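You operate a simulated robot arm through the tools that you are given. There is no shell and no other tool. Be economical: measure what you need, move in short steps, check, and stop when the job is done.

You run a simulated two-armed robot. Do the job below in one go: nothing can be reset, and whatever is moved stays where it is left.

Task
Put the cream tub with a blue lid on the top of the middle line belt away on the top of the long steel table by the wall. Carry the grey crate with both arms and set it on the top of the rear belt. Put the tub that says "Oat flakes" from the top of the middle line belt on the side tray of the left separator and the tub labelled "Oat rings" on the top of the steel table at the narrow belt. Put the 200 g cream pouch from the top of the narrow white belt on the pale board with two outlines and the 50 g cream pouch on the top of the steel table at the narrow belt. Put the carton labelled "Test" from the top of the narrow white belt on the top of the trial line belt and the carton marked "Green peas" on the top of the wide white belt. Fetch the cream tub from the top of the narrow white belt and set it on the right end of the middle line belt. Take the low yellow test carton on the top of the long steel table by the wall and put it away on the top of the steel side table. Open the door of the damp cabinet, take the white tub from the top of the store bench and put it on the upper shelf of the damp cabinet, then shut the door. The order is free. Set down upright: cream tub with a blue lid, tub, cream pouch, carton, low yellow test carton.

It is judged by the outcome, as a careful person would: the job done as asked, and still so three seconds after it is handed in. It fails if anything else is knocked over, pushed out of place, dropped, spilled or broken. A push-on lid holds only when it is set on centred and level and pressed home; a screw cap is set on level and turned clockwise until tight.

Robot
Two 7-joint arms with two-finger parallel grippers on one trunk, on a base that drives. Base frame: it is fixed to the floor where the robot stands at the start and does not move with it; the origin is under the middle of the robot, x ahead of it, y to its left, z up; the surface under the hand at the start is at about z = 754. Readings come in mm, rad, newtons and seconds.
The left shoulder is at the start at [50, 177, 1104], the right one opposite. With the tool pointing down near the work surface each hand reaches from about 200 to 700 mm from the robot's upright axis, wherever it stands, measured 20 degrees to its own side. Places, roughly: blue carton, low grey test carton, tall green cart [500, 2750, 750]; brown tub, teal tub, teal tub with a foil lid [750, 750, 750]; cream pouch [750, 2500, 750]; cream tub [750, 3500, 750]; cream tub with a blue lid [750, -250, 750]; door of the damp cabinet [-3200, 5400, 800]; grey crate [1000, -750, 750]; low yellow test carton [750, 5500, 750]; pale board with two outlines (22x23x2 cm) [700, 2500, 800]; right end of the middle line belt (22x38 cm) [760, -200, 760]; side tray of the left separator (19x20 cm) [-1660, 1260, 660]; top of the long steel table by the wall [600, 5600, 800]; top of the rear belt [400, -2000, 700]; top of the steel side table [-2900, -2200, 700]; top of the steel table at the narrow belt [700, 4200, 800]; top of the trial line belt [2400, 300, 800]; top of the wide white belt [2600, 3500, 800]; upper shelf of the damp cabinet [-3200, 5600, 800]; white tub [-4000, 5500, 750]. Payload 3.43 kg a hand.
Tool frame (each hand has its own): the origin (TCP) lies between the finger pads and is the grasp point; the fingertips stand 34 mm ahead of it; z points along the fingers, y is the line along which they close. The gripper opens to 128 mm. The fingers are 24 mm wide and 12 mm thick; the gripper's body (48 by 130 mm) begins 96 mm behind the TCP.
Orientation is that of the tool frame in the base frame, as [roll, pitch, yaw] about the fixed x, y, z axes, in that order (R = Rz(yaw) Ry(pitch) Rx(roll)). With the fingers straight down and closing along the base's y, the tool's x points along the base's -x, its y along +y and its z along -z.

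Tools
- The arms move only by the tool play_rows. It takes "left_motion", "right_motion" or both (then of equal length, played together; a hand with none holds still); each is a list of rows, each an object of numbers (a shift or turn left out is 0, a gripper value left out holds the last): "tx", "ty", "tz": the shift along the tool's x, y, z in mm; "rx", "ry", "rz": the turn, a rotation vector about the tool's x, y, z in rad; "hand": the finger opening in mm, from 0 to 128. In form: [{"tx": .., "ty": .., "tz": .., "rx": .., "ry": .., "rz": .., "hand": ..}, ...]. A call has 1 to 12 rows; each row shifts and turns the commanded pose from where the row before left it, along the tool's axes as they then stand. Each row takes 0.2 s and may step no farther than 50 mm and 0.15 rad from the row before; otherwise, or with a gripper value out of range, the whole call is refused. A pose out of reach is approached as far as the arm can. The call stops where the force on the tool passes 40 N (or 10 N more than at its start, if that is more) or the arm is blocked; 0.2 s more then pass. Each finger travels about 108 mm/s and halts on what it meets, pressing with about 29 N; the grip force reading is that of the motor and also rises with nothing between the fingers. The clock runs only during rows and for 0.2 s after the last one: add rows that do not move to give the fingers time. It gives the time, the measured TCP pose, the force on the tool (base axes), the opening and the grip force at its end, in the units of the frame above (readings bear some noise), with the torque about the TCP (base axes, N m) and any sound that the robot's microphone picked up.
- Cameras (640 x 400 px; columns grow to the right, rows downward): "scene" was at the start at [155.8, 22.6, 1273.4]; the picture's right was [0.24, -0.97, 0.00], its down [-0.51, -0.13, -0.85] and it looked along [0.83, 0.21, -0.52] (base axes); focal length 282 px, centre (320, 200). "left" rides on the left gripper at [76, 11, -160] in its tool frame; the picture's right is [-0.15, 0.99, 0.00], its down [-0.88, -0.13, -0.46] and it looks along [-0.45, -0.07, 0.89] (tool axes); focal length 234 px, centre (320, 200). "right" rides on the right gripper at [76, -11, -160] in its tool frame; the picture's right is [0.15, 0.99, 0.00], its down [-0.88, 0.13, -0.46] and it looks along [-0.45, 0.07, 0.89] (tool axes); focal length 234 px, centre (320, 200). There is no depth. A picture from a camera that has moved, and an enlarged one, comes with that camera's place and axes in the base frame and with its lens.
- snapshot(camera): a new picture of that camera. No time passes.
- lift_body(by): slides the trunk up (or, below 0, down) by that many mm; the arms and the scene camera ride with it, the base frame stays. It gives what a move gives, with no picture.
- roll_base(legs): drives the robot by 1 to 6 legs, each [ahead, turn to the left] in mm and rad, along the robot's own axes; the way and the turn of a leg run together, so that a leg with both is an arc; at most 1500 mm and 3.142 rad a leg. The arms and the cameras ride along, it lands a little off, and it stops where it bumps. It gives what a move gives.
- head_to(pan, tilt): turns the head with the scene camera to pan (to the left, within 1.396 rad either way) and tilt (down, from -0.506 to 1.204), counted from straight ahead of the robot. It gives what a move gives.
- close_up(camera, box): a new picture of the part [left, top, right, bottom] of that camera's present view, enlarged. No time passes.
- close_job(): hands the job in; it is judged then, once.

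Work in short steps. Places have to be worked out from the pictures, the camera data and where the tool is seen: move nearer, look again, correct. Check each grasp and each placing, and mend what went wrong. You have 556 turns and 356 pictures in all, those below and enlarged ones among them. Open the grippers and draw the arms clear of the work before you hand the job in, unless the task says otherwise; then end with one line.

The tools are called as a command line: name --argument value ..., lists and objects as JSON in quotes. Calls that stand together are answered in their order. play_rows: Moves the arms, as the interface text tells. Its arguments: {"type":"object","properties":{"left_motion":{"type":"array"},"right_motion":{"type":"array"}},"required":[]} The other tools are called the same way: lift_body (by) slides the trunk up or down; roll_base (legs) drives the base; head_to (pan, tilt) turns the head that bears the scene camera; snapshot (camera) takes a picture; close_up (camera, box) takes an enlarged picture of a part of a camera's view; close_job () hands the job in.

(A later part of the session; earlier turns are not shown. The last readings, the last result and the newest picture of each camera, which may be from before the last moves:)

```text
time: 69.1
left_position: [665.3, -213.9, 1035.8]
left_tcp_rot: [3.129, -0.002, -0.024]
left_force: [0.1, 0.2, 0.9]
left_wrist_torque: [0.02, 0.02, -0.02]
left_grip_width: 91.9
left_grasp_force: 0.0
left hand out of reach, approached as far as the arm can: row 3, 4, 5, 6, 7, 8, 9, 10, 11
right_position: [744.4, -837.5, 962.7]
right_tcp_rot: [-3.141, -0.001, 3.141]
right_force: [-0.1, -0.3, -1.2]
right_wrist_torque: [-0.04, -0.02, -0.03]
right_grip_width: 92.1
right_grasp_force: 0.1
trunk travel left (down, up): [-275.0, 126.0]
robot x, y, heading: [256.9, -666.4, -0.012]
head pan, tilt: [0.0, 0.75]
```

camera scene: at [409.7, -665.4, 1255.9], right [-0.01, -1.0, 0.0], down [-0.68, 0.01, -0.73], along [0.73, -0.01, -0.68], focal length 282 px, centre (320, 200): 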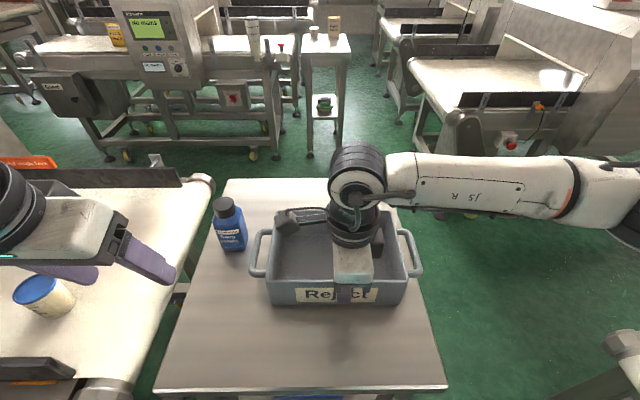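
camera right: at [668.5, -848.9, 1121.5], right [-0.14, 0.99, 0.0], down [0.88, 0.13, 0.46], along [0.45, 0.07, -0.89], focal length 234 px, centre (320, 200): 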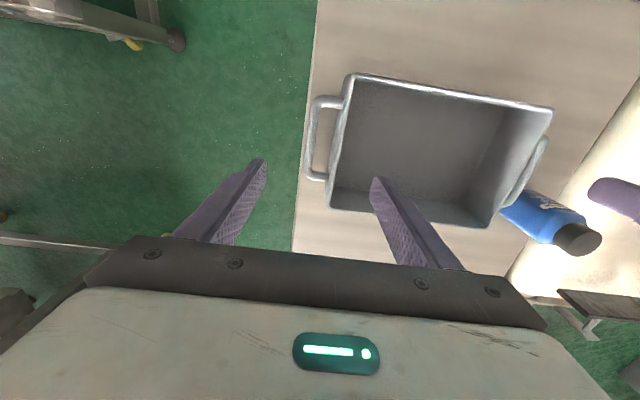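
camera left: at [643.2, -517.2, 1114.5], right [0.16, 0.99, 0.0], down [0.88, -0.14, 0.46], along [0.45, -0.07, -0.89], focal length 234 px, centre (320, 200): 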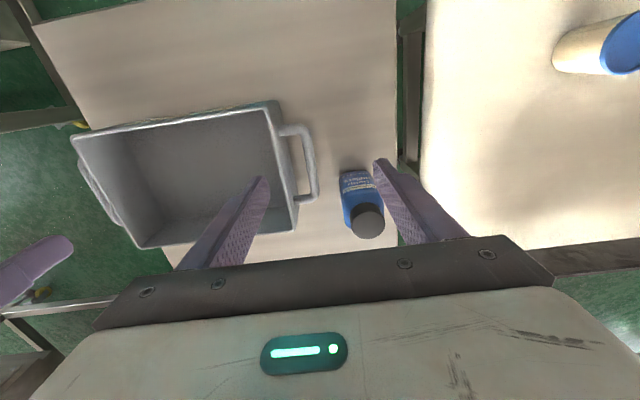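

The wrist limit drags the hand outward, so not that way. I return the yaw, bring the left hand in close, and look at the arm postures.

play_rows --left_motion '[{"rz": 0.15}, {"rz": 0.15}, {"rz": 0.15}, {"rz": 0.15}, {"rz": 0.15}, {"rz": 0.15}, {"rz": 0.15}, {"rz": 0.15}, {"rz": 0.15}, {"rz": 0.15}, {"rz": 0.15}, {"rz": 0.15}]'

play_rows --left_motion '[{"rz": 0.15}, {"rz": 0.15}, {"rz": 0.15}, {"rz": 0.15}, {"rz": 0.15}, {"rz": 0.15}, {"rz": 0.15}, {"rz": 0.15}, {"rz": 0.14}, {}]'

head_to --pan 0.7 --tilt 0.2

snapshot --camera "scene"

head_to --pan -0.7 --tilt 0.2

snapshot --camera "scene"

```text
time: 71.7
left_position: [665.9, -213.4, 1034.7]
left_tcp_rot: [3.141, 0.0, -1.815]
left_force: [0.4, 0.0, -1.0]
left_wrist_torque: [0.0, 0.0, 0.03]
left_grip_width: 92.0
left_grasp_force: 0.0
right_position: [743.6, -837.5, 961.4]
right_tcp_rot: [-3.141, 0.0, 3.139]
right_force: [-0.6, -1.0, -0.3]
right_wrist_torque: [0.02, 0.01, 0.03]
right_grip_width: 91.7
right_grasp_force: 0.1
trunk travel left (down, up): [-275.0, 126.0]
robot x, y, heading: [255.2, -666.1, -0.011]
head pan, tilt: [0.0, 0.75]
```

```text
time: 73.9
left_position: [663.8, -214.2, 1034.1]
left_tcp_rot: [-3.141, 0.002, 3.127]
left_force: [0.3, -0.6, -0.1]
left_wrist_torque: [0.0, 0.0, -0.01]
left_grip_width: 92.1
left_grasp_force: 0.1
right_position: [742.9, -836.9, 962.8]
right_tcp_rot: [-3.142, 0.0, 3.139]
right_force: [0.0, 0.5, -0.3]
right_wrist_torque: [-0.01, -0.03, -0.01]
right_grip_width: 91.7
right_grasp_force: 0.0
trunk travel left (down, up): [-275.0, 126.0]
robot x, y, heading: [254.3, -666.8, -0.016]
head pan, tilt: [0.0, 0.75]
```

```text
time: 75.0
left_position: [664.1, -213.7, 1034.4]
left_tcp_rot: [-3.141, -0.002, 3.131]
left_force: [0.4, -0.3, -0.5]
left_wrist_torque: [0.01, -0.01, -0.02]
left_grip_width: 91.8
left_grasp_force: 0.1
right_position: [744.2, -838.0, 963.2]
right_tcp_rot: [3.141, -0.001, 3.141]
right_force: [-1.2, 0.2, 0.1]
right_wrist_torque: [-0.02, 0.05, -0.01]
right_grip_width: 92.1
right_grasp_force: 0.1
trunk travel left (down, up): [-275.0, 126.0]
robot x, y, heading: [259.4, -663.9, -0.012]
head pan, tilt: [0.7, 0.201]
```

```text
331 pictures are left
camera scene: at [398.7, -605.3, 1305.6], right [0.63, -0.77, 0.0], down [-0.15, -0.13, -0.98], along [0.76, 0.62, -0.2], focal length 282 px, centre (320, 200)
```

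scene: 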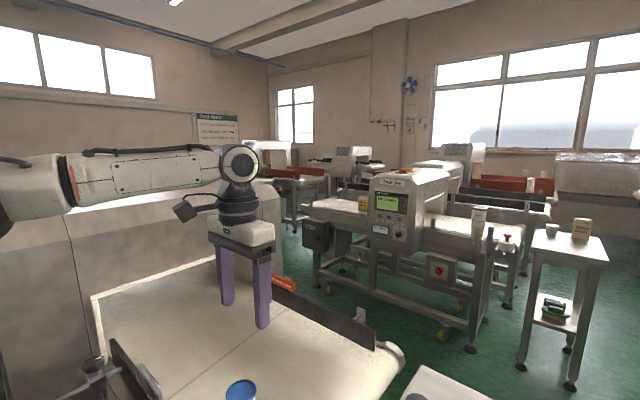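

```text
time: 76.5
left_position: [663.9, -215.5, 1034.6]
left_tcp_rot: [3.141, 0.0, 3.129]
left_force: [-0.5, -0.6, 0.5]
left_wrist_torque: [-0.03, 0.0, 0.0]
left_grip_width: 91.9
left_grasp_force: 0.1
right_position: [742.9, -837.6, 963.0]
right_tcp_rot: [3.14, 0.0, 3.141]
right_force: [0.2, 0.2, -1.0]
right_wrist_torque: [-0.01, -0.01, 0.0]
right_grip_width: 92.4
right_grasp_force: 0.0
trunk travel left (down, up): [-275.0, 126.0]
robot x, y, heading: [260.6, -662.0, -0.012]
head pan, tilt: [-0.7, 0.201]
```

```text
330 pictures are left
camera scene: at [397.2, -725.3, 1305.6], right [-0.65, -0.76, 0.0], down [-0.15, 0.13, -0.98], along [0.74, -0.64, -0.2], focal length 282 px, centre (320, 200)
```

scene: 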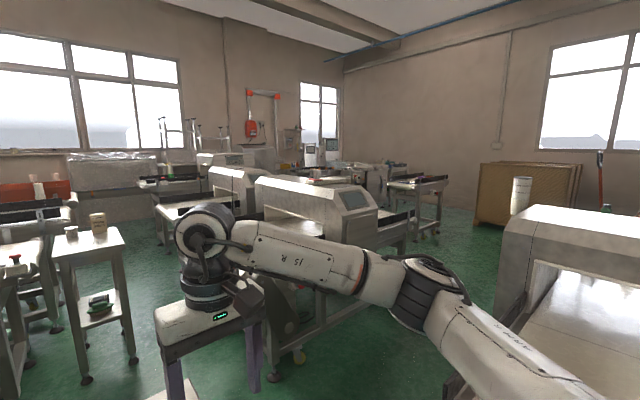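

I now retry moving the left hand inward from this posture.

play_rows --left_motion '[{"ty": -43}, {"ty": -43}, {"ty": -43}, {"ty": -43}, {"ty": -43}, {"ty": -43}, {"ty": -43}, {"ty": -43}, {"tx": -40}, {"tx": -40}, {}]'

```text
time: 78.9
left_position: [698.8, -533.5, 1033.7]
left_tcp_rot: [-3.141, -0.001, 3.132]
left_force: [-0.4, -0.4, 0.9]
left_wrist_torque: [-0.05, -0.02, 0.0]
left_grip_width: 92.0
left_grasp_force: 0.1
left hand out of reach, approached as far as the arm can: row 8, 9, 10
right_position: [743.9, -838.0, 962.5]
right_tcp_rot: [-3.141, 0.002, 3.141]
right_force: [-0.5, -0.2, 0.6]
right_wrist_torque: [0.01, 0.0, 0.02]
right_grip_width: 91.9
right_grasp_force: 0.0
trunk travel left (down, up): [-275.0, 126.0]
robot x, y, heading: [254.8, -663.1, -0.013]
head pan, tilt: [-0.7, 0.201]
```

I try the other direction: turning the left hand by +π in yaw.

play_rows --left_motion '[{"tx": 40}, {"tx": 40}, {"rz": 0.15}, {"rz": 0.15}, {"rz": 0.15}, {"rz": 0.15}, {"rz": 0.15}, {"rz": 0.15}, {"rz": 0.15}, {"rz": 0.15}, {"rz": 0.15}, {"rz": 0.15}]'

play_rows --left_motion '[{"rz": 0.15}, {"rz": 0.15}, {"rz": 0.15}, {"rz": 0.15}, {"rz": 0.15}, {"rz": 0.15}, {"rz": 0.15}, {"rz": 0.15}, {"rz": 0.15}, {"rz": 0.15}, {"rz": 0.14}, {}]'

```text
time: 81.5
left_position: [617.2, -531.5, 1033.0]
left_tcp_rot: [3.141, 0.0, 1.631]
left_force: [-0.6, -0.4, 0.3]
left_wrist_torque: [-0.03, -0.04, 0.0]
left_grip_width: 91.9
left_grasp_force: 0.0
right_position: [742.3, -838.0, 960.1]
right_tcp_rot: [3.141, 0.0, 3.139]
right_force: [1.4, 0.1, 0.1]
right_wrist_torque: [0.03, 0.05, 0.03]
right_grip_width: 92.0
right_grasp_force: 0.1
trunk travel left (down, up): [-275.0, 126.0]
robot x, y, heading: [259.5, -662.1, -0.015]
head pan, tilt: [-0.7, 0.201]
```

```text
time: 84.1
left_position: [617.4, -531.5, 1032.8]
left_tcp_rot: [3.141, -0.001, -0.008]
left_force: [-0.2, -0.1, 0.0]
left_wrist_torque: [0.04, 0.0, -0.01]
left_grip_width: 91.9
left_grasp_force: 0.1
right_position: [743.1, -838.3, 962.9]
right_tcp_rot: [-3.141, -0.002, 3.14]
right_force: [-0.8, 0.4, -0.3]
right_wrist_torque: [0.01, 0.05, 0.0]
right_grip_width: 91.9
right_grasp_force: 0.1
trunk travel left (down, up): [-275.0, 126.0]
robot x, y, heading: [256.1, -662.3, -0.013]
head pan, tilt: [-0.7, 0.201]
```

Turned fully without trouble. Now extend from this orientation (tool x is now +x, y is -y).

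play_rows --left_motion '[{"tx": 42, "ty": 9, "tz": 25}, {"tx": 42, "ty": 9, "tz": 25}, {"tx": 41, "ty": 9, "tz": 20}, {}]'

snapshot --camera "left"

```text
time: 85.1
left_position: [723.9, -527.4, 963.4]
left_tcp_rot: [3.14, -0.003, -0.007]
left_force: [-0.2, 0.0, -1.0]
left_wrist_torque: [-0.02, -0.02, 0.0]
left_grip_width: 91.9
left_grasp_force: 0.0
left hand out of reach, approached as far as the arm can: row 2, 3
right_position: [743.7, -836.5, 962.4]
right_tcp_rot: [3.141, 0.0, 3.139]
right_force: [-0.1, -0.2, -0.4]
right_wrist_torque: [0.02, 0.02, -0.01]
right_grip_width: 92.2
right_grasp_force: 0.1
trunk travel left (down, up): [-275.0, 126.0]
robot x, y, heading: [261.8, -662.0, -0.012]
head pan, tilt: [-0.7, 0.201]
```

```text
329 pictures are left
camera left: at [799.0, -538.7, 1123.7], right [-0.15, -0.99, 0.0], down [-0.88, 0.14, 0.45], along [-0.45, 0.07, -0.89], focal length 234 px, centre (320, 200)
```

left: 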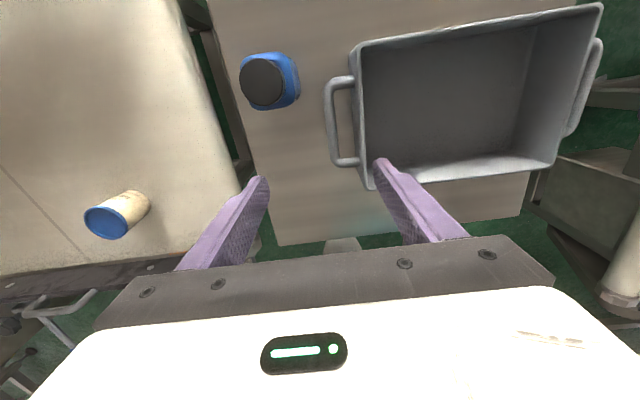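

Same limit regardless of yaw, but it eases at lower hand height relative to the shoulder. So I raise the trunk 110 mm and reach down instead.

lift_body --by 110

play_rows --left_motion '[{"tz": 45}, {"tz": 45}, {"tz": 40, "tx": 10, "ty": 10}, {"tx": 10, "ty": 20}, {}]' --right_motion '[{"tz": 45}, {"tz": 45}, {"tz": 40}, {}, {}]'

```text
time: 86.5
left_position: [723.1, -526.1, 1074.1]
left_tcp_rot: [3.139, -0.001, -0.007]
left_force: [-0.7, 0.4, 0.6]
left_wrist_torque: [0.0, -0.01, -0.02]
left_grip_width: 91.9
left_grasp_force: 0.0
right_position: [743.4, -838.0, 1072.4]
right_tcp_rot: [-3.141, 0.001, 3.14]
right_force: [-1.0, 0.4, -0.1]
right_wrist_torque: [0.01, -0.02, 0.04]
right_grip_width: 91.9
right_grasp_force: 0.1
trunk travel left (down, up): [-385.0, 16.0]
robot x, y, heading: [257.9, -666.5, -0.014]
head pan, tilt: [-0.7, 0.201]
```

```text
time: 87.8
left_position: [710.9, -509.2, 964.2]
left_tcp_rot: [3.138, -0.001, -0.007]
left_force: [-1.0, 0.2, -1.2]
left_wrist_torque: [0.03, 0.0, 0.0]
left_grip_width: 92.0
left_grasp_force: 0.1
left hand out of reach, approached as far as the arm can: row 1, 2, 3, 4
right_position: [742.8, -838.8, 944.6]
right_tcp_rot: [-3.139, 0.0, 3.138]
right_force: [-0.2, -0.1, 1.0]
right_wrist_torque: [0.0, 0.0, -0.01]
right_grip_width: 92.1
right_grasp_force: 0.2
trunk travel left (down, up): [-385.0, 16.0]
robot x, y, heading: [257.0, -665.1, -0.012]
head pan, tilt: [-0.7, 0.201]
```

I look at the left arm posture to understand the limit.

head_to --pan 0.9 --tilt 0.3

snapshot --camera "scene"

head_to --pan -0.9 --tilt 0.3

snapshot --camera "scene"

```text
time: 89.4
left_position: [710.2, -509.8, 964.7]
left_tcp_rot: [3.138, -0.001, -0.007]
left_force: [0.6, -0.1, -0.1]
left_wrist_torque: [0.02, 0.0, 0.01]
left_grip_width: 92.2
left_grasp_force: 0.1
right_position: [742.9, -838.9, 945.0]
right_tcp_rot: [-3.141, 0.0, 3.14]
right_force: [0.1, -0.2, -0.3]
right_wrist_torque: [-0.03, -0.01, 0.0]
right_grip_width: 92.0
right_grasp_force: 0.1
trunk travel left (down, up): [-385.0, 16.0]
robot x, y, heading: [257.8, -663.1, -0.012]
head pan, tilt: [0.901, 0.3]
```

```text
328 pictures are left
camera scene: at [385.5, -592.0, 1406.3], right [0.78, -0.63, 0.0], down [-0.19, -0.23, -0.96], along [0.6, 0.74, -0.3], focal length 282 px, centre (320, 200)
```

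scene: 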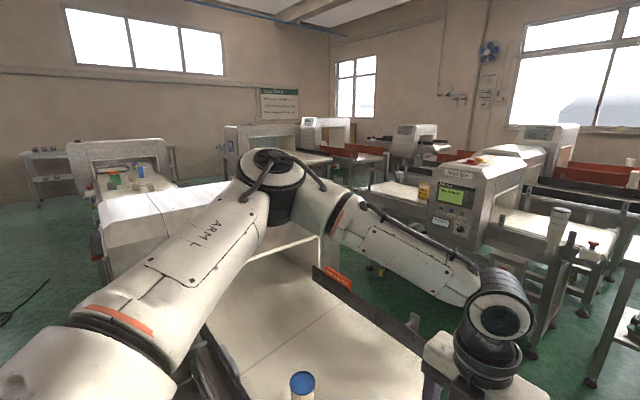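

```text
time: 91.2
left_position: [709.8, -508.2, 964.2]
left_tcp_rot: [3.137, -0.001, -0.006]
left_force: [-0.1, -0.2, -0.4]
left_wrist_torque: [0.01, 0.03, -0.02]
left_grip_width: 91.8
left_grasp_force: 0.0
right_position: [743.7, -839.3, 944.6]
right_tcp_rot: [3.141, -0.002, 3.14]
right_force: [0.3, 0.2, 0.1]
right_wrist_torque: [-0.01, 0.04, 0.01]
right_grip_width: 92.1
right_grasp_force: 0.1
trunk travel left (down, up): [-385.0, 16.0]
robot x, y, heading: [256.9, -662.1, -0.012]
head pan, tilt: [-0.901, 0.3]
```

```text
327 pictures are left
camera scene: at [383.8, -738.3, 1406.3], right [-0.79, -0.61, 0.0], down [-0.18, 0.23, -0.96], along [0.59, -0.76, -0.3], focal length 282 px, centre (320, 200)
```

scene: 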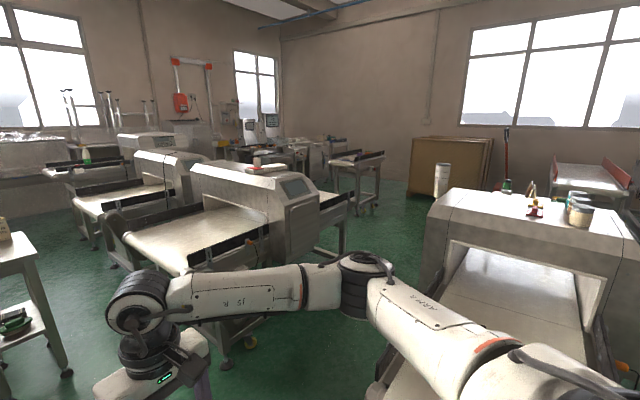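

Both elbows are bent, the left's is swung high so a joint limit binds; tilting the left hand 0.3 forward gives enough reach for the crate now. Return the trunk, tilt the left, and go over the handle.

play_rows --left_motion '[{"tx": -20, "tz": -45}, {"tz": -45}, {"ry": 0.1}, {"ry": 0.1}, {"ry": 0.1}, {}]' --right_motion '[{"tz": -45}, {"tz": -45}, {}, {}, {}, {}]'

lift_body --by -110

play_rows --left_motion '[{"tx": 10, "ty": 24}, {"tx": 20, "ty": 24, "tz": 6}, {"tx": 20, "tz": 6}, {}]'

```text
time: 92.6
left_position: [691.9, -508.3, 1056.0]
left_tcp_rot: [3.14, -0.304, -0.004]
left_force: [0.6, 0.8, 0.6]
left_wrist_torque: [-0.03, -0.02, -0.01]
left_grip_width: 92.1
left_grasp_force: 0.0
right_position: [741.0, -839.3, 1032.0]
right_tcp_rot: [-3.139, 0.001, 3.14]
right_force: [0.9, -0.4, 0.8]
right_wrist_torque: [-0.02, 0.0, 0.03]
right_grip_width: 92.1
right_grasp_force: 0.0
trunk travel left (down, up): [-385.0, 16.0]
robot x, y, heading: [258.1, -664.0, -0.017]
head pan, tilt: [-0.901, 0.3]
```

```text
time: 94.0
left_position: [692.2, -506.6, 945.2]
left_tcp_rot: [3.137, -0.301, -0.004]
left_force: [-1.0, -1.1, 0.1]
left_wrist_torque: [0.0, 0.01, 0.0]
left_grip_width: 91.7
left_grasp_force: 0.1
right_position: [740.1, -837.7, 922.4]
right_tcp_rot: [-3.139, 0.001, 3.139]
right_force: [-0.1, -0.5, -0.1]
right_wrist_torque: [-0.03, 0.03, 0.02]
right_grip_width: 92.0
right_grasp_force: 0.1
trunk travel left (down, up): [-275.0, 126.0]
robot x, y, heading: [259.8, -666.1, -0.013]
head pan, tilt: [-0.901, 0.3]
```

```text
time: 95.0
left_position: [743.5, -551.4, 949.7]
left_tcp_rot: [3.138, -0.301, -0.007]
left_force: [0.4, 0.2, -0.3]
left_wrist_torque: [0.0, 0.01, 0.04]
left_grip_width: 92.0
left_grasp_force: 0.1
left hand out of reach, approached as far as the arm can: row 3
right_position: [741.3, -837.8, 920.9]
right_tcp_rot: [-3.141, -0.001, 3.14]
right_force: [0.4, -0.5, -0.6]
right_wrist_torque: [0.0, -0.02, -0.01]
right_grip_width: 91.8
right_grasp_force: 0.2
trunk travel left (down, up): [-275.0, 126.0]
robot x, y, heading: [257.8, -665.5, -0.012]
head pan, tilt: [-0.901, 0.3]
```

Just at the limit here; add 0.15 tilt, correct y, and look.

play_rows --left_motion '[{"ry": 0.15}, {"tx": -8, "ty": 6, "tz": 17}, {"tx": -17, "tz": 36}, {}]'

head_to --pan 0 --tilt 0.8

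snapshot --camera "scene"

snapshot --camera "left"

snapshot --camera "right"

```text
time: 96.0
left_position: [740.0, -548.0, 894.9]
left_tcp_rot: [3.138, -0.452, -0.006]
left_force: [-0.4, -0.7, 0.1]
left_wrist_torque: [0.03, 0.02, 0.01]
left_grip_width: 92.1
left_grasp_force: 0.1
left hand out of reach, approached as far as the arm can: row 3
right_position: [741.3, -838.7, 922.2]
right_tcp_rot: [3.139, 0.001, 3.141]
right_force: [-0.4, -0.4, 0.2]
right_wrist_torque: [0.01, 0.02, 0.01]
right_grip_width: 91.8
right_grasp_force: 0.1
trunk travel left (down, up): [-275.0, 126.0]
robot x, y, heading: [261.3, -663.7, -0.012]
head pan, tilt: [-0.901, 0.3]
```

```text
time: 97.2
left_position: [740.9, -546.6, 895.5]
left_tcp_rot: [3.138, -0.451, -0.006]
left_force: [0.2, -0.3, -0.7]
left_wrist_torque: [0.03, 0.02, -0.01]
left_grip_width: 92.0
left_grasp_force: 0.1
right_position: [741.4, -839.5, 920.7]
right_tcp_rot: [3.141, -0.001, 3.14]
right_force: [0.9, 0.2, 0.0]
right_wrist_torque: [0.01, 0.03, -0.01]
right_grip_width: 92.0
right_grasp_force: 0.0
trunk travel left (down, up): [-275.0, 126.0]
robot x, y, heading: [255.6, -665.4, -0.008]
head pan, tilt: [0.0, 0.799]
```

```text
326 pictures are left
camera scene: at [407.3, -665.5, 1252.0], right [-0.01, -1.0, 0.0], down [-0.72, 0.01, -0.7], along [0.7, -0.01, -0.72], focal length 282 px, centre (320, 200)
```

scene: 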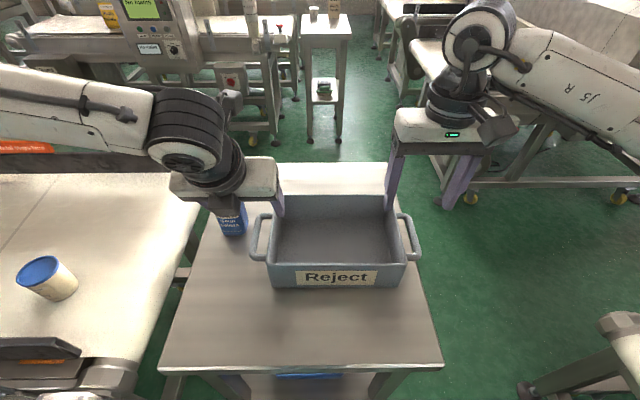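

```text
325 pictures are left
camera left: at [739.8, -558.6, 1071.7], right [-0.14, -0.99, -0.06], down [-0.99, 0.14, 0.03], along [-0.02, 0.06, -1.0], focal length 234 px, centre (320, 200)
```

left: 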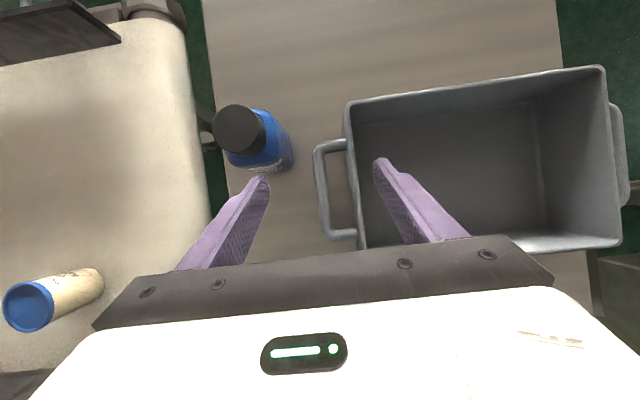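

```text
324 pictures are left
camera right: at [665.7, -849.7, 1080.7], right [-0.14, 0.99, 0.0], down [0.88, 0.13, 0.46], along [0.45, 0.07, -0.89], focal length 234 px, centre (320, 200)
```

right: 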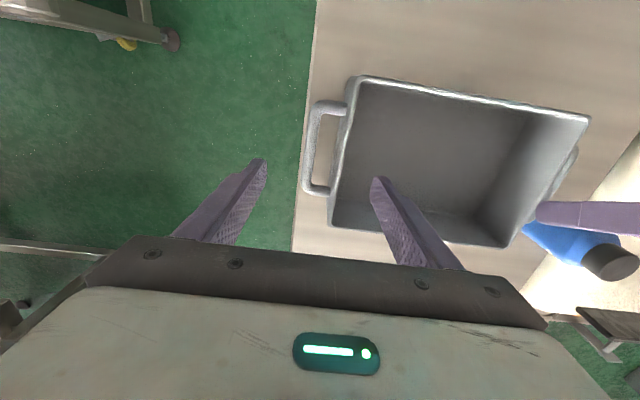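

Bottle is close ahead of the left outer finger, so I grip a little nearer (x≈722) with opening 78. First align, then check.

play_rows --left_motion '[{"tx": -21, "ty": 14, "hand": 78}, {}, {"tx": -9, "tz": 18}, {}]' --right_motion '[{"tx": 19, "ty": 6, "hand": 78}, {"tz": 30}, {"tz": 20}, {}]'

snapshot --camera "left"

snapshot --camera "right"

```text
time: 98.2
left_position: [717.4, -544.1, 872.8]
left_tcp_rot: [3.136, -0.453, -0.004]
left_force: [0.1, 0.0, -0.4]
left_wrist_torque: [-0.04, -0.06, 0.01]
left_grip_width: 78.3
left_grasp_force: 0.0
left hand out of reach, approached as far as the arm can: row 1, 3
right_position: [721.7, -832.1, 872.9]
right_tcp_rot: [3.142, 0.001, 3.14]
right_force: [-0.5, 0.7, -0.1]
right_wrist_torque: [-0.02, 0.01, 0.01]
right_grip_width: 78.1
right_grasp_force: 0.1
trunk travel left (down, up): [-275.0, 126.0]
robot x, y, heading: [258.6, -665.2, -0.014]
head pan, tilt: [0.0, 0.799]
```

```text
323 pictures are left
camera left: at [715.7, -555.5, 1049.4], right [-0.14, -0.99, -0.06], down [-0.99, 0.14, 0.03], along [-0.02, 0.06, -1.0], focal length 234 px, centre (320, 200)
```

left: 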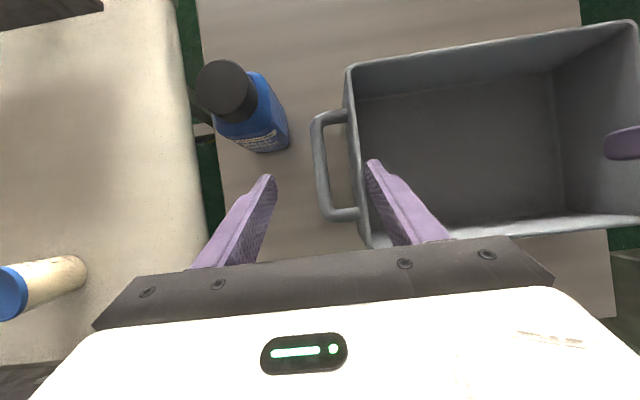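

```text
322 pictures are left
camera right: at [646.8, -843.2, 1031.0], right [-0.14, 0.99, 0.0], down [0.88, 0.13, 0.46], along [0.45, 0.07, -0.89], focal length 234 px, centre (320, 200)
```

right: 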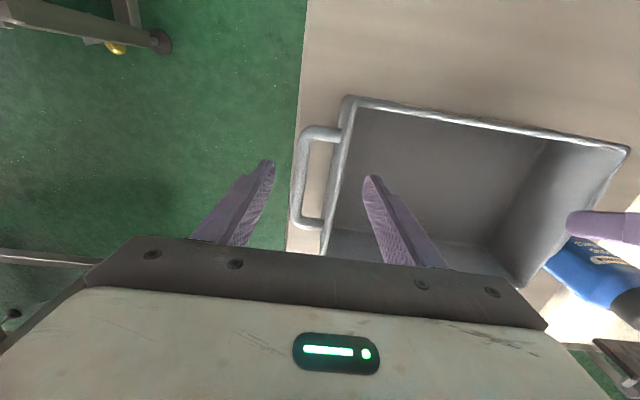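

The left arm's posture is a persistent handicap; I'll back off into free floor and try to get its elbow down.

play_rows --left_motion '[{"tz": -40}, {"tz": -40}, {"tz": -40}, {"ry": -0.15}, {"ry": -0.15}, {"ry": -0.15}, {}]' --right_motion '[{"tz": -40}, {"tz": -40}, {"tz": -30}, {}, {}, {}, {}]'

roll_base --legs '[[-500, 0]]'

play_rows --left_motion '[{"tx": -40, "tz": 25}, {"tx": -40, "tz": 25}, {"tx": -40, "tz": 25}, {"tz": 45}, {"tz": 45}, {"tz": 45}, {"tz": 45}, {"tz": 45}, {"tz": 45}, {"tz": 45}, {}]'

```text
time: 99.8
left_position: [664.3, -543.3, 980.9]
left_tcp_rot: [3.14, 0.001, -0.008]
left_force: [-0.6, 0.6, -0.1]
left_wrist_torque: [-0.02, 0.01, 0.01]
left_grip_width: 78.0
left_grasp_force: 0.0
right_position: [720.1, -834.9, 979.5]
right_tcp_rot: [-3.141, -0.001, 3.14]
right_force: [-0.3, -0.4, 0.0]
right_wrist_torque: [-0.01, 0.0, -0.01]
right_grip_width: 77.8
right_grasp_force: 0.0
trunk travel left (down, up): [-275.0, 126.0]
robot x, y, heading: [256.7, -666.7, -0.009]
head pan, tilt: [0.0, 0.799]
```

```text
time: 102.8
left_position: [163.8, -537.8, 979.8]
left_tcp_rot: [3.141, -0.002, -0.006]
left_force: [-1.2, 0.3, 0.5]
left_wrist_torque: [0.02, -0.03, -0.01]
left_grip_width: 78.0
left_grasp_force: 0.0
right_position: [219.1, -827.7, 980.0]
right_tcp_rot: [3.139, 0.0, 3.14]
right_force: [-0.7, 1.1, -0.2]
right_wrist_torque: [-0.02, -0.02, -0.01]
right_grip_width: 77.9
right_grasp_force: 0.0
trunk travel left (down, up): [-275.0, 126.0]
robot x, y, heading: [-241.7, -657.3, -0.009]
head pan, tilt: [0.0, 0.799]
```

```text
time: 105.2
left_position: [53.3, -426.4, 707.0]
left_tcp_rot: [3.137, -0.002, -0.005]
left_force: [-1.1, 0.2, 0.7]
left_wrist_torque: [0.03, 0.01, -0.02]
left_grip_width: 77.9
left_grasp_force: 0.0
left hand out of reach, approached as far as the arm can: row 5, 6, 7, 8, 9, 10
right_position: [220.6, -828.2, 979.2]
right_tcp_rot: [-3.14, 0.001, 3.14]
right_force: [0.1, 1.1, -0.7]
right_wrist_torque: [0.0, 0.02, 0.01]
right_grip_width: 78.1
right_grasp_force: 0.1
trunk travel left (down, up): [-275.0, 126.0]
robot x, y, heading: [-237.3, -660.0, -0.009]
head pan, tilt: [0.0, 0.799]
```

Now extend forward at this low height and see the boundary.

play_rows --left_motion '[{"tx": 45}, {"tx": 45}, {"tx": 45}, {"tx": 45}, {"tx": 45}, {"tx": 45, "ty": 10}, {"tx": 30, "ty": 30}, {"ty": 40}, {"ty": 40}, {}]'

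head_to --pan 0.9 --tilt 0.5

snapshot --camera "scene"

```text
time: 107.4
left_position: [244.1, -457.9, 819.6]
left_tcp_rot: [3.138, -0.003, -0.006]
left_force: [-0.7, 0.4, 0.7]
left_wrist_torque: [-0.01, -0.01, 0.01]
left_grip_width: 77.7
left_grasp_force: 0.1
left hand out of reach, approached as far as the arm can: row 2, 3, 4, 5, 6, 7, 8, 9
right_position: [220.1, -827.4, 978.1]
right_tcp_rot: [-3.14, 0.0, 3.141]
right_force: [0.2, 0.0, 0.9]
right_wrist_torque: [-0.01, -0.02, 0.02]
right_grip_width: 77.9
right_grasp_force: 0.0
trunk travel left (down, up): [-275.0, 126.0]
robot x, y, heading: [-240.0, -658.3, -0.012]
head pan, tilt: [0.0, 0.799]
```

```text
time: 108.6
left_position: [243.2, -456.9, 821.4]
left_tcp_rot: [3.137, -0.003, -0.004]
left_force: [0.0, 0.0, 0.6]
left_wrist_torque: [-0.05, 0.04, -0.02]
left_grip_width: 78.1
left_grasp_force: 0.1
right_position: [221.1, -827.8, 979.5]
right_tcp_rot: [-3.141, 0.001, 3.141]
right_force: [-1.1, 0.5, 0.2]
right_wrist_torque: [0.03, -0.03, -0.01]
right_grip_width: 78.2
right_grasp_force: 0.0
trunk travel left (down, up): [-275.0, 126.0]
robot x, y, heading: [-244.2, -657.5, -0.011]
head pan, tilt: [0.901, 0.499]
```

```text
321 pictures are left
camera scene: at [-115.8, -588.2, 1277.9], right [0.78, -0.63, 0.0], down [-0.3, -0.37, -0.88], along [0.55, 0.68, -0.48], focal length 282 px, centre (320, 200)
```

scene: 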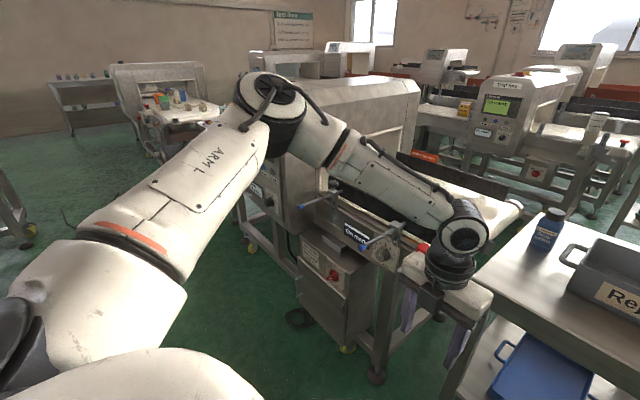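

The limit is in the posture, but its own side (≥20° outward) reaches fine as the brief says. So I'll place my base further right so the crate lies on the left arm's good side; the right arm reaches inward well.

play_rows --left_motion '[{"tx": -20, "tz": -40}, {"tx": -20, "tz": -40}, {"tx": -20, "tz": -40}, {"tz": -40}, {}]'

roll_base --legs '[[0, -0.15], [495, 0], [0, 0.162]]'

lift_body --by -70

```text
time: 109.8
left_position: [183.9, -456.3, 981.5]
left_tcp_rot: [3.14, -0.002, -0.005]
left_force: [-0.6, -0.3, 0.1]
left_wrist_torque: [0.0, 0.03, -0.01]
left_grip_width: 77.8
left_grasp_force: 0.0
right_position: [220.3, -827.6, 978.5]
right_tcp_rot: [3.141, 0.001, 3.14]
right_force: [1.5, -1.0, 0.8]
right_wrist_torque: [0.02, 0.02, 0.01]
right_grip_width: 77.9
right_grasp_force: 0.1
trunk travel left (down, up): [-275.0, 126.0]
robot x, y, heading: [-242.6, -657.4, -0.008]
head pan, tilt: [0.901, 0.499]
```

```text
time: 114.0
left_position: [676.5, -535.1, 980.2]
left_tcp_rot: [3.14, -0.003, -0.001]
left_force: [-0.1, 0.0, 0.3]
left_wrist_torque: [-0.03, -0.01, 0.03]
left_grip_width: 78.2
left_grasp_force: 0.1
right_position: [715.2, -907.4, 979.7]
right_tcp_rot: [3.14, 0.0, -3.138]
right_force: [-0.7, 0.5, -0.3]
right_wrist_torque: [-0.01, -0.01, 0.02]
right_grip_width: 77.9
right_grasp_force: 0.0
trunk travel left (down, up): [-275.0, 126.0]
robot x, y, heading: [250.5, -737.2, -0.009]
head pan, tilt: [0.901, 0.499]
```

```text
time: 115.1
left_position: [676.5, -535.7, 911.5]
left_tcp_rot: [3.14, -0.002, -0.001]
left_force: [0.2, 0.3, 1.0]
left_wrist_torque: [0.0, 0.0, 0.01]
left_grip_width: 78.0
left_grasp_force: 0.0
right_position: [714.5, -908.2, 910.2]
right_tcp_rot: [-3.14, -0.001, -3.139]
right_force: [0.8, -0.4, 0.3]
right_wrist_torque: [0.0, 0.05, 0.0]
right_grip_width: 78.0
right_grasp_force: 0.1
trunk travel left (down, up): [-205.0, 196.0]
robot x, y, heading: [251.8, -741.8, 0.001]
head pan, tilt: [0.901, 0.499]
```

Move the hands over the handles: left to [722,-561], right to [722,-833].

play_rows --left_motion '[{"tx": 15, "ty": 8}, {"tx": 15, "ty": 8}, {"tx": 16, "ty": 9}, {"tz": 20}, {}]' --right_motion '[{"tx": -8, "ty": 25}, {"ty": 25}, {"ty": 25}, {"tz": 20}, {}]'

snapshot --camera "left"

snapshot --camera "right"

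```text
time: 116.3
left_position: [722.5, -559.2, 890.5]
left_tcp_rot: [3.138, -0.002, -0.003]
left_force: [-0.6, 0.2, 0.5]
left_wrist_torque: [0.01, -0.02, 0.04]
left_grip_width: 78.1
left_grasp_force: 0.0
right_position: [721.8, -831.0, 889.2]
right_tcp_rot: [-3.142, 0.0, -3.14]
right_force: [-0.7, 0.9, 1.0]
right_wrist_torque: [0.01, 0.0, 0.0]
right_grip_width: 77.9
right_grasp_force: 0.0
trunk travel left (down, up): [-205.0, 196.0]
robot x, y, heading: [250.0, -739.8, -0.004]
head pan, tilt: [0.901, 0.499]
```

```text
320 pictures are left
camera left: at [798.2, -571.2, 1050.4], right [-0.15, -0.99, 0.0], down [-0.88, 0.13, 0.45], along [-0.45, 0.06, -0.89], focal length 234 px, centre (320, 200)
```

left: 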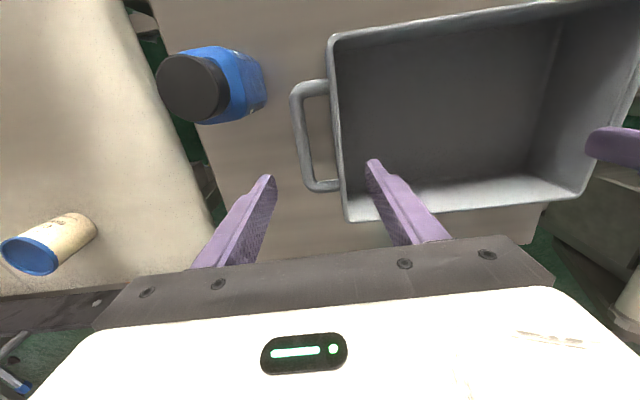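

```text
319 pictures are left
camera right: at [646.5, -843.9, 1048.2], right [-0.15, 0.99, 0.0], down [0.88, 0.13, 0.46], along [0.45, 0.07, -0.89], focal length 234 px, centre (320, 200)
```

right: 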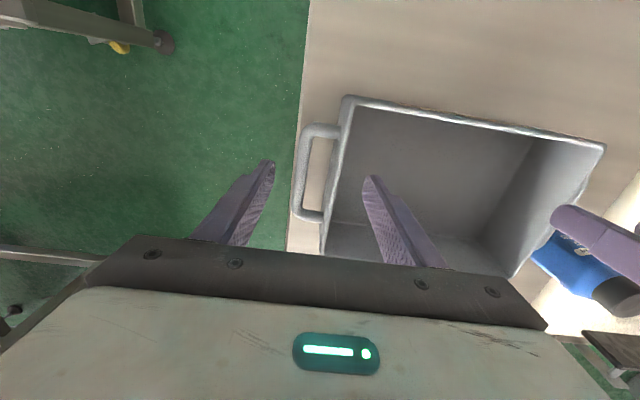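

Both straddle the handle+wall pairs. Descend to z≈816 and close both.

play_rows --left_motion '[{"tz": 30, "ty": 4}, {"tz": 30}, {"tz": 15}, {}]' --right_motion '[{"tz": 30}, {"tz": 30}, {"tz": 14}, {}]'

play_rows --left_motion '[{"hand": 0}, {}, {}, {}]' --right_motion '[{"hand": 0}, {}, {}, {}]'

head_to --pan 0 --tilt 0.8

snapshot --camera "scene"

```text
time: 117.3
left_position: [723.8, -565.9, 816.7]
left_tcp_rot: [3.138, 0.0, -0.001]
left_force: [0.1, -0.1, -0.4]
left_wrist_torque: [0.01, 0.04, 0.01]
left_grip_width: 77.9
left_grasp_force: 0.0
right_position: [723.3, -831.4, 815.5]
right_tcp_rot: [3.141, 0.0, -3.139]
right_force: [-0.1, 0.6, -0.2]
right_wrist_torque: [0.0, 0.01, 0.02]
right_grip_width: 78.0
right_grasp_force: 0.2
trunk travel left (down, up): [-205.0, 196.0]
robot x, y, heading: [250.2, -739.5, -0.005]
head pan, tilt: [0.901, 0.499]
```

```text
time: 118.3
left_position: [722.7, -561.8, 816.1]
left_tcp_rot: [-3.135, -0.001, 0.001]
left_force: [-1.0, 31.2, 3.6]
left_wrist_torque: [-0.37, -0.27, -0.55]
left_grip_width: 44.1
left_grasp_force: 29.8
right_position: [723.5, -835.1, 815.4]
right_tcp_rot: [-3.131, -0.002, 3.14]
right_force: [2.0, -31.6, -0.1]
right_wrist_torque: [0.33, -0.26, 0.03]
right_grip_width: 44.2
right_grasp_force: 29.2
trunk travel left (down, up): [-205.0, 196.0]
robot x, y, heading: [252.4, -738.7, -0.007]
head pan, tilt: [0.901, 0.499]
```

```text
time: 119.5
left_position: [723.2, -561.9, 815.6]
left_tcp_rot: [-3.134, 0.0, 0.001]
left_force: [0.0, 32.6, 4.3]
left_wrist_torque: [-0.23, -0.14, -0.55]
left_grip_width: 44.2
left_grasp_force: 28.5
right_position: [722.6, -835.9, 815.3]
right_tcp_rot: [-3.132, -0.001, 3.141]
right_force: [2.0, -31.1, 0.2]
right_wrist_torque: [0.15, -0.19, 0.0]
right_grip_width: 43.8
right_grasp_force: 29.0
trunk travel left (down, up): [-205.0, 196.0]
robot x, y, heading: [253.7, -740.7, -0.005]
head pan, tilt: [0.0, 0.799]
```

```text
318 pictures are left
camera scene: at [401.5, -741.0, 1182.0], right [0.0, -1.0, 0.0], down [-0.72, 0.0, -0.7], along [0.7, 0.0, -0.72], focal length 282 px, centre (320, 200)
```

scene: 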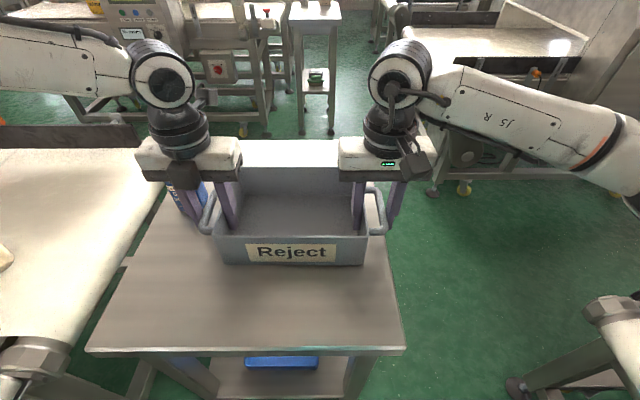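

Grips closed on 44 mm but the ±31 N side forces show only the outer fingers bear. I shift each hand outward a few mm so the fingers centre.

play_rows --left_motion '[{"ty": -4}, {"ty": -4}, {}, {}]' --right_motion '[{"ty": -4}, {"ty": -4}, {}, {}]'

```text
time: 120.5
left_position: [722.9, -561.2, 816.4]
left_tcp_rot: [3.129, -0.002, -0.005]
left_force: [-4.6, -29.9, -0.4]
left_wrist_torque: [1.04, 0.35, -0.64]
left_grip_width: 44.0
left_grasp_force: 29.2
right_position: [722.7, -835.3, 816.7]
right_tcp_rot: [3.132, 0.002, -3.133]
right_force: [5.0, 29.8, 0.4]
right_wrist_torque: [-0.84, -0.29, -0.68]
right_grip_width: 44.0
right_grasp_force: 28.6
trunk travel left (down, up): [-205.0, 196.0]
robot x, y, heading: [248.8, -742.4, -0.007]
head pan, tilt: [0.0, 0.799]
```

Both fingers do bear (force simply reversed). Back 4 mm each to relax, then lift gently.

play_rows --left_motion '[{"ty": 4}, {}]' --right_motion '[{"ty": 4}, {}]'

play_rows --left_motion '[{"tz": -15}, {"tz": -20}, {"tz": -25}, {"tz": -25}, {}]' --right_motion '[{"tz": -15}, {"tz": -20}, {"tz": -25}, {"tz": -25}, {}]'

snapshot --camera "scene"

```text
time: 121.1
left_position: [722.8, -559.2, 816.8]
left_tcp_rot: [3.139, -0.002, 0.001]
left_force: [-4.6, -19.4, 0.7]
left_wrist_torque: [0.29, 0.02, -0.9]
left_grip_width: 44.1
left_grasp_force: 28.6
right_position: [723.3, -835.1, 815.9]
right_tcp_rot: [3.138, -0.001, -3.139]
right_force: [5.2, 19.2, -0.4]
right_wrist_torque: [-0.17, 0.23, -0.28]
right_grip_width: 43.8
right_grasp_force: 28.8
trunk travel left (down, up): [-205.0, 196.0]
robot x, y, heading: [250.7, -742.6, -0.003]
head pan, tilt: [0.0, 0.799]
```

```text
time: 122.3
left_position: [721.2, -559.5, 902.8]
left_tcp_rot: [3.137, -0.002, -0.002]
left_force: [-2.4, -25.3, -2.9]
left_wrist_torque: [0.9, 0.17, -0.19]
left_grip_width: 44.3
left_grasp_force: 29.1
right_position: [722.6, -833.9, 902.3]
right_tcp_rot: [3.134, 0.001, -3.137]
right_force: [1.5, 25.7, 1.2]
right_wrist_torque: [-0.53, -0.07, -0.33]
right_grip_width: 43.9
right_grasp_force: 28.5
trunk travel left (down, up): [-205.0, 196.0]
robot x, y, heading: [253.4, -741.9, -0.003]
head pan, tilt: [0.0, 0.799]
```

```text
317 pictures are left
camera scene: at [401.8, -741.0, 1181.9], right [-0.01, -1.0, 0.0], down [-0.72, 0.0, -0.7], along [0.7, 0.0, -0.72], focal length 282 px, centre (320, 200)
```

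scene: 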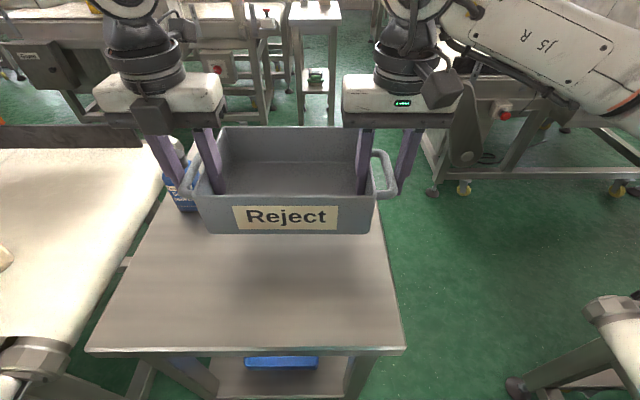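

Lifted level. Relax the side pull slightly and raise the trunk a bit, then back away from the table.

play_rows --left_motion '[{"ty": 2}, {}]' --right_motion '[{"ty": 2}, {}]'

lift_body --by 40

roll_base --legs '[[-300, 0], [0, -0.9]]'

snapshot --camera "scene"

```text
time: 122.9
left_position: [722.0, -560.0, 900.9]
left_tcp_rot: [3.14, 0.0, -0.001]
left_force: [-2.4, -12.7, -2.1]
left_wrist_torque: [-0.02, -0.11, -0.64]
left_grip_width: 44.2
left_grasp_force: 28.5
right_position: [723.0, -834.2, 899.5]
right_tcp_rot: [-3.14, 0.002, -3.138]
right_force: [2.2, 12.1, -1.5]
right_wrist_torque: [0.12, 0.13, -0.02]
right_grip_width: 43.9
right_grasp_force: 29.1
trunk travel left (down, up): [-205.0, 196.0]
robot x, y, heading: [252.0, -741.1, -0.008]
head pan, tilt: [0.0, 0.799]
```

```text
time: 123.7
left_position: [721.7, -561.3, 941.7]
left_tcp_rot: [3.14, 0.0, -0.001]
left_force: [-3.4, -8.0, -1.6]
left_wrist_torque: [0.16, -0.15, -0.52]
left_grip_width: 44.0
left_grasp_force: 29.7
right_position: [723.5, -835.8, 939.6]
right_tcp_rot: [-3.14, -0.003, -3.141]
right_force: [3.9, 7.0, -0.8]
right_wrist_torque: [0.01, 0.23, -0.49]
right_grip_width: 43.7
right_grasp_force: 29.4
trunk travel left (down, up): [-245.0, 156.0]
robot x, y, heading: [253.1, -740.5, -0.009]
head pan, tilt: [0.0, 0.799]
```

```text
time: 128.1
left_position: [384.3, -990.5, 941.3]
left_tcp_rot: [3.139, -0.003, -0.888]
left_force: [5.6, 8.0, -2.0]
left_wrist_torque: [0.27, -0.32, -0.66]
left_grip_width: 44.1
left_grasp_force: 29.0
right_position: [174.2, -1164.1, 941.1]
right_tcp_rot: [-3.14, -0.001, 2.259]
right_force: [-6.2, -8.9, 0.3]
right_wrist_torque: [0.01, 0.11, -0.21]
right_grip_width: 43.9
right_grasp_force: 29.5
trunk travel left (down, up): [-245.0, 156.0]
robot x, y, heading: [-49.1, -737.8, -0.892]
head pan, tilt: [0.0, 0.799]
```

```text
316 pictures are left
camera scene: at [42.0, -856.4, 1221.9], right [-0.78, -0.63, 0.0], down [-0.45, 0.56, -0.7], along [0.44, -0.54, -0.72], focal length 282 px, centre (320, 200)
```

scene: 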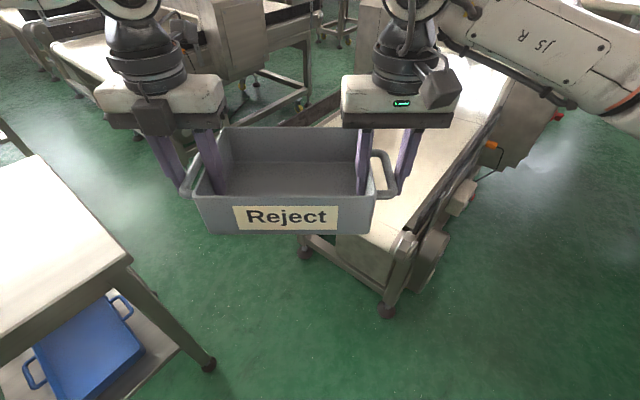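

Rear belt end is clear and its legs stand back at y≈-1440. Drive up to it.

roll_base --legs '[[330, 0], [0, -0.62]]'

head_to --pan 0 --tilt 0.7

snapshot --camera "scene"

```text
time: 131.9
left_position: [366.9, -1449.1, 941.1]
left_tcp_rot: [3.142, -0.001, -1.501]
left_force: [-0.5, 3.1, -2.6]
left_wrist_torque: [0.19, -0.39, -0.57]
left_grip_width: 43.8
left_grasp_force: 29.3
right_position: [91.5, -1468.8, 940.4]
right_tcp_rot: [-3.139, 0.001, 1.643]
right_force: [0.5, -3.7, -0.9]
right_wrist_torque: [-0.12, 0.11, -0.37]
right_grip_width: 43.9
right_grasp_force: 28.6
trunk travel left (down, up): [-245.0, 156.0]
robot x, y, heading: [154.4, -992.0, -1.505]
head pan, tilt: [0.0, 0.799]
```

```text
time: 132.6
left_position: [366.5, -1448.2, 941.9]
left_tcp_rot: [-3.142, 0.0, -1.502]
left_force: [-1.0, 0.4, -2.0]
left_wrist_torque: [-0.14, -0.22, -0.18]
left_grip_width: 44.1
left_grasp_force: 29.0
right_position: [92.2, -1467.6, 940.8]
right_tcp_rot: [-3.14, -0.001, 1.643]
right_force: [1.4, 0.0, -0.7]
right_wrist_torque: [0.16, 0.16, 0.03]
right_grip_width: 43.8
right_grasp_force: 28.9
trunk travel left (down, up): [-245.0, 156.0]
robot x, y, heading: [152.3, -993.4, -1.516]
head pan, tilt: [0.0, 0.7]
```

```text
315 pictures are left
camera scene: at [162.3, -1146.2, 1230.1], right [-1.0, -0.06, 0.0], down [-0.04, 0.64, -0.76], along [0.05, -0.76, -0.64], focal length 282 px, centre (320, 200)
```

scene: 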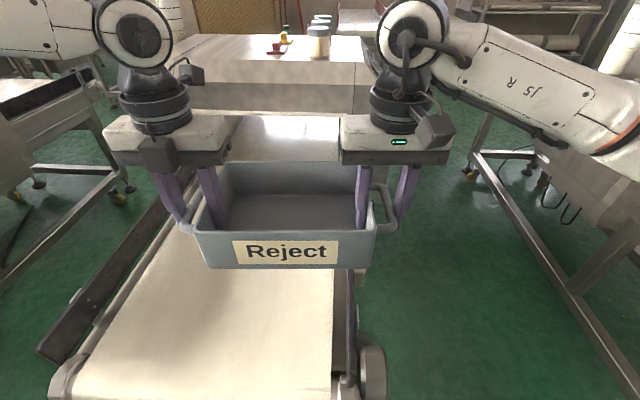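

The belt spans x≈160..580; the crate hangs centred at x≈230, so I shift both hands 115 mm to my left together.

play_rows --left_motion '[{"ty": -12}, {"ty": -18}, {"ty": -18}, {"ty": -18}, {"ty": -18}, {"ty": -18}, {"ty": -13}, {}]' --right_motion '[{"ty": 12}, {"ty": 18}, {"ty": 18}, {"ty": 18}, {"ty": 18}, {"ty": 18}, {"ty": 13}, {}]'

snapshot --camera "scene"

```text
time: 134.4
left_position: [482.6, -1441.2, 940.8]
left_tcp_rot: [3.141, 0.0, -1.502]
left_force: [-1.3, 4.0, 1.2]
left_wrist_torque: [-0.33, 0.15, -0.69]
left_grip_width: 43.8
left_grasp_force: 29.0
right_position: [207.7, -1460.1, 940.9]
right_tcp_rot: [-3.14, -0.001, 1.643]
right_force: [0.7, -3.4, -3.0]
right_wrist_torque: [0.34, 0.46, -0.39]
right_grip_width: 43.8
right_grasp_force: 28.8
trunk travel left (down, up): [-245.0, 156.0]
robot x, y, heading: [154.0, -989.7, -1.509]
head pan, tilt: [0.0, 0.7]
```

```text
314 pictures are left
camera scene: at [162.2, -1146.2, 1230.2], right [-1.0, -0.06, 0.0], down [-0.04, 0.64, -0.76], along [0.05, -0.76, -0.64], focal length 282 px, centre (320, 200)
```

scene: 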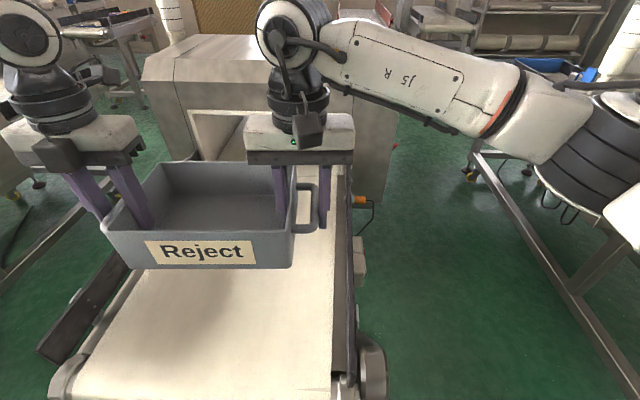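

Crate is over the belt. Lower the trunk 90 mm, then feel down with the arms.

lift_body --by -90

play_rows --left_motion '[{"tz": 6}, {"tz": 6}, {"tz": 6}, {"tz": 6}, {"tz": 6}, {"tz": 6}]' --right_motion '[{"tz": 6}, {"tz": 6}, {"tz": 6}, {"tz": 6}, {"tz": 6}, {"tz": 6}]'

snapshot --camera "scene"

```text
time: 135.7
left_position: [480.4, -1440.7, 851.1]
left_tcp_rot: [-3.142, -0.001, -1.5]
left_force: [0.8, 2.6, -0.1]
left_wrist_torque: [0.19, 0.1, -0.54]
left_grip_width: 43.8
left_grasp_force: 29.0
right_position: [208.7, -1460.7, 852.1]
right_tcp_rot: [-3.141, 0.001, 1.642]
right_force: [-1.0, -2.6, -3.2]
right_wrist_torque: [-0.13, 0.26, -0.23]
right_grip_width: 43.5
right_grasp_force: 29.2
trunk travel left (down, up): [-155.0, 246.0]
robot x, y, heading: [152.8, -994.6, -1.509]
head pan, tilt: [0.0, 0.7]
```

```text
time: 137.1
left_position: [480.2, -1440.8, 815.8]
left_tcp_rot: [3.141, 0.001, -1.502]
left_force: [2.5, 5.4, -1.1]
left_wrist_torque: [-0.29, 0.23, -0.91]
left_grip_width: 43.9
left_grasp_force: 28.5
right_position: [207.3, -1460.8, 815.7]
right_tcp_rot: [-3.14, -0.001, 1.64]
right_force: [-2.5, -6.9, -3.0]
right_wrist_torque: [0.37, 0.13, -0.52]
right_grip_width: 43.8
right_grasp_force: 29.2
trunk travel left (down, up): [-155.0, 246.0]
robot x, y, heading: [152.6, -993.5, -1.504]
head pan, tilt: [0.0, 0.7]
```

```text
313 pictures are left
camera scene: at [162.3, -1146.2, 1140.2], right [-1.0, -0.06, 0.0], down [-0.04, 0.64, -0.76], along [0.05, -0.76, -0.64], focal length 282 px, centre (320, 200)
```

scene: 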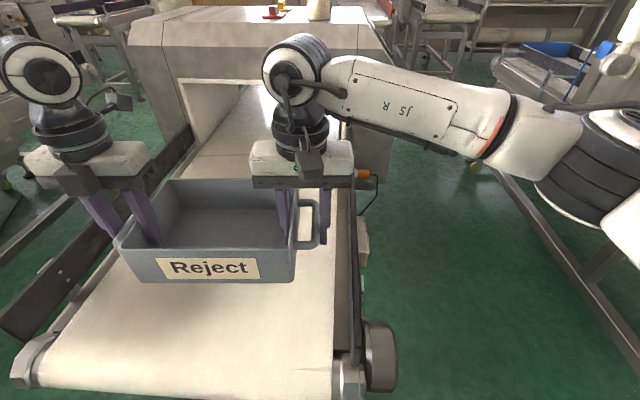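

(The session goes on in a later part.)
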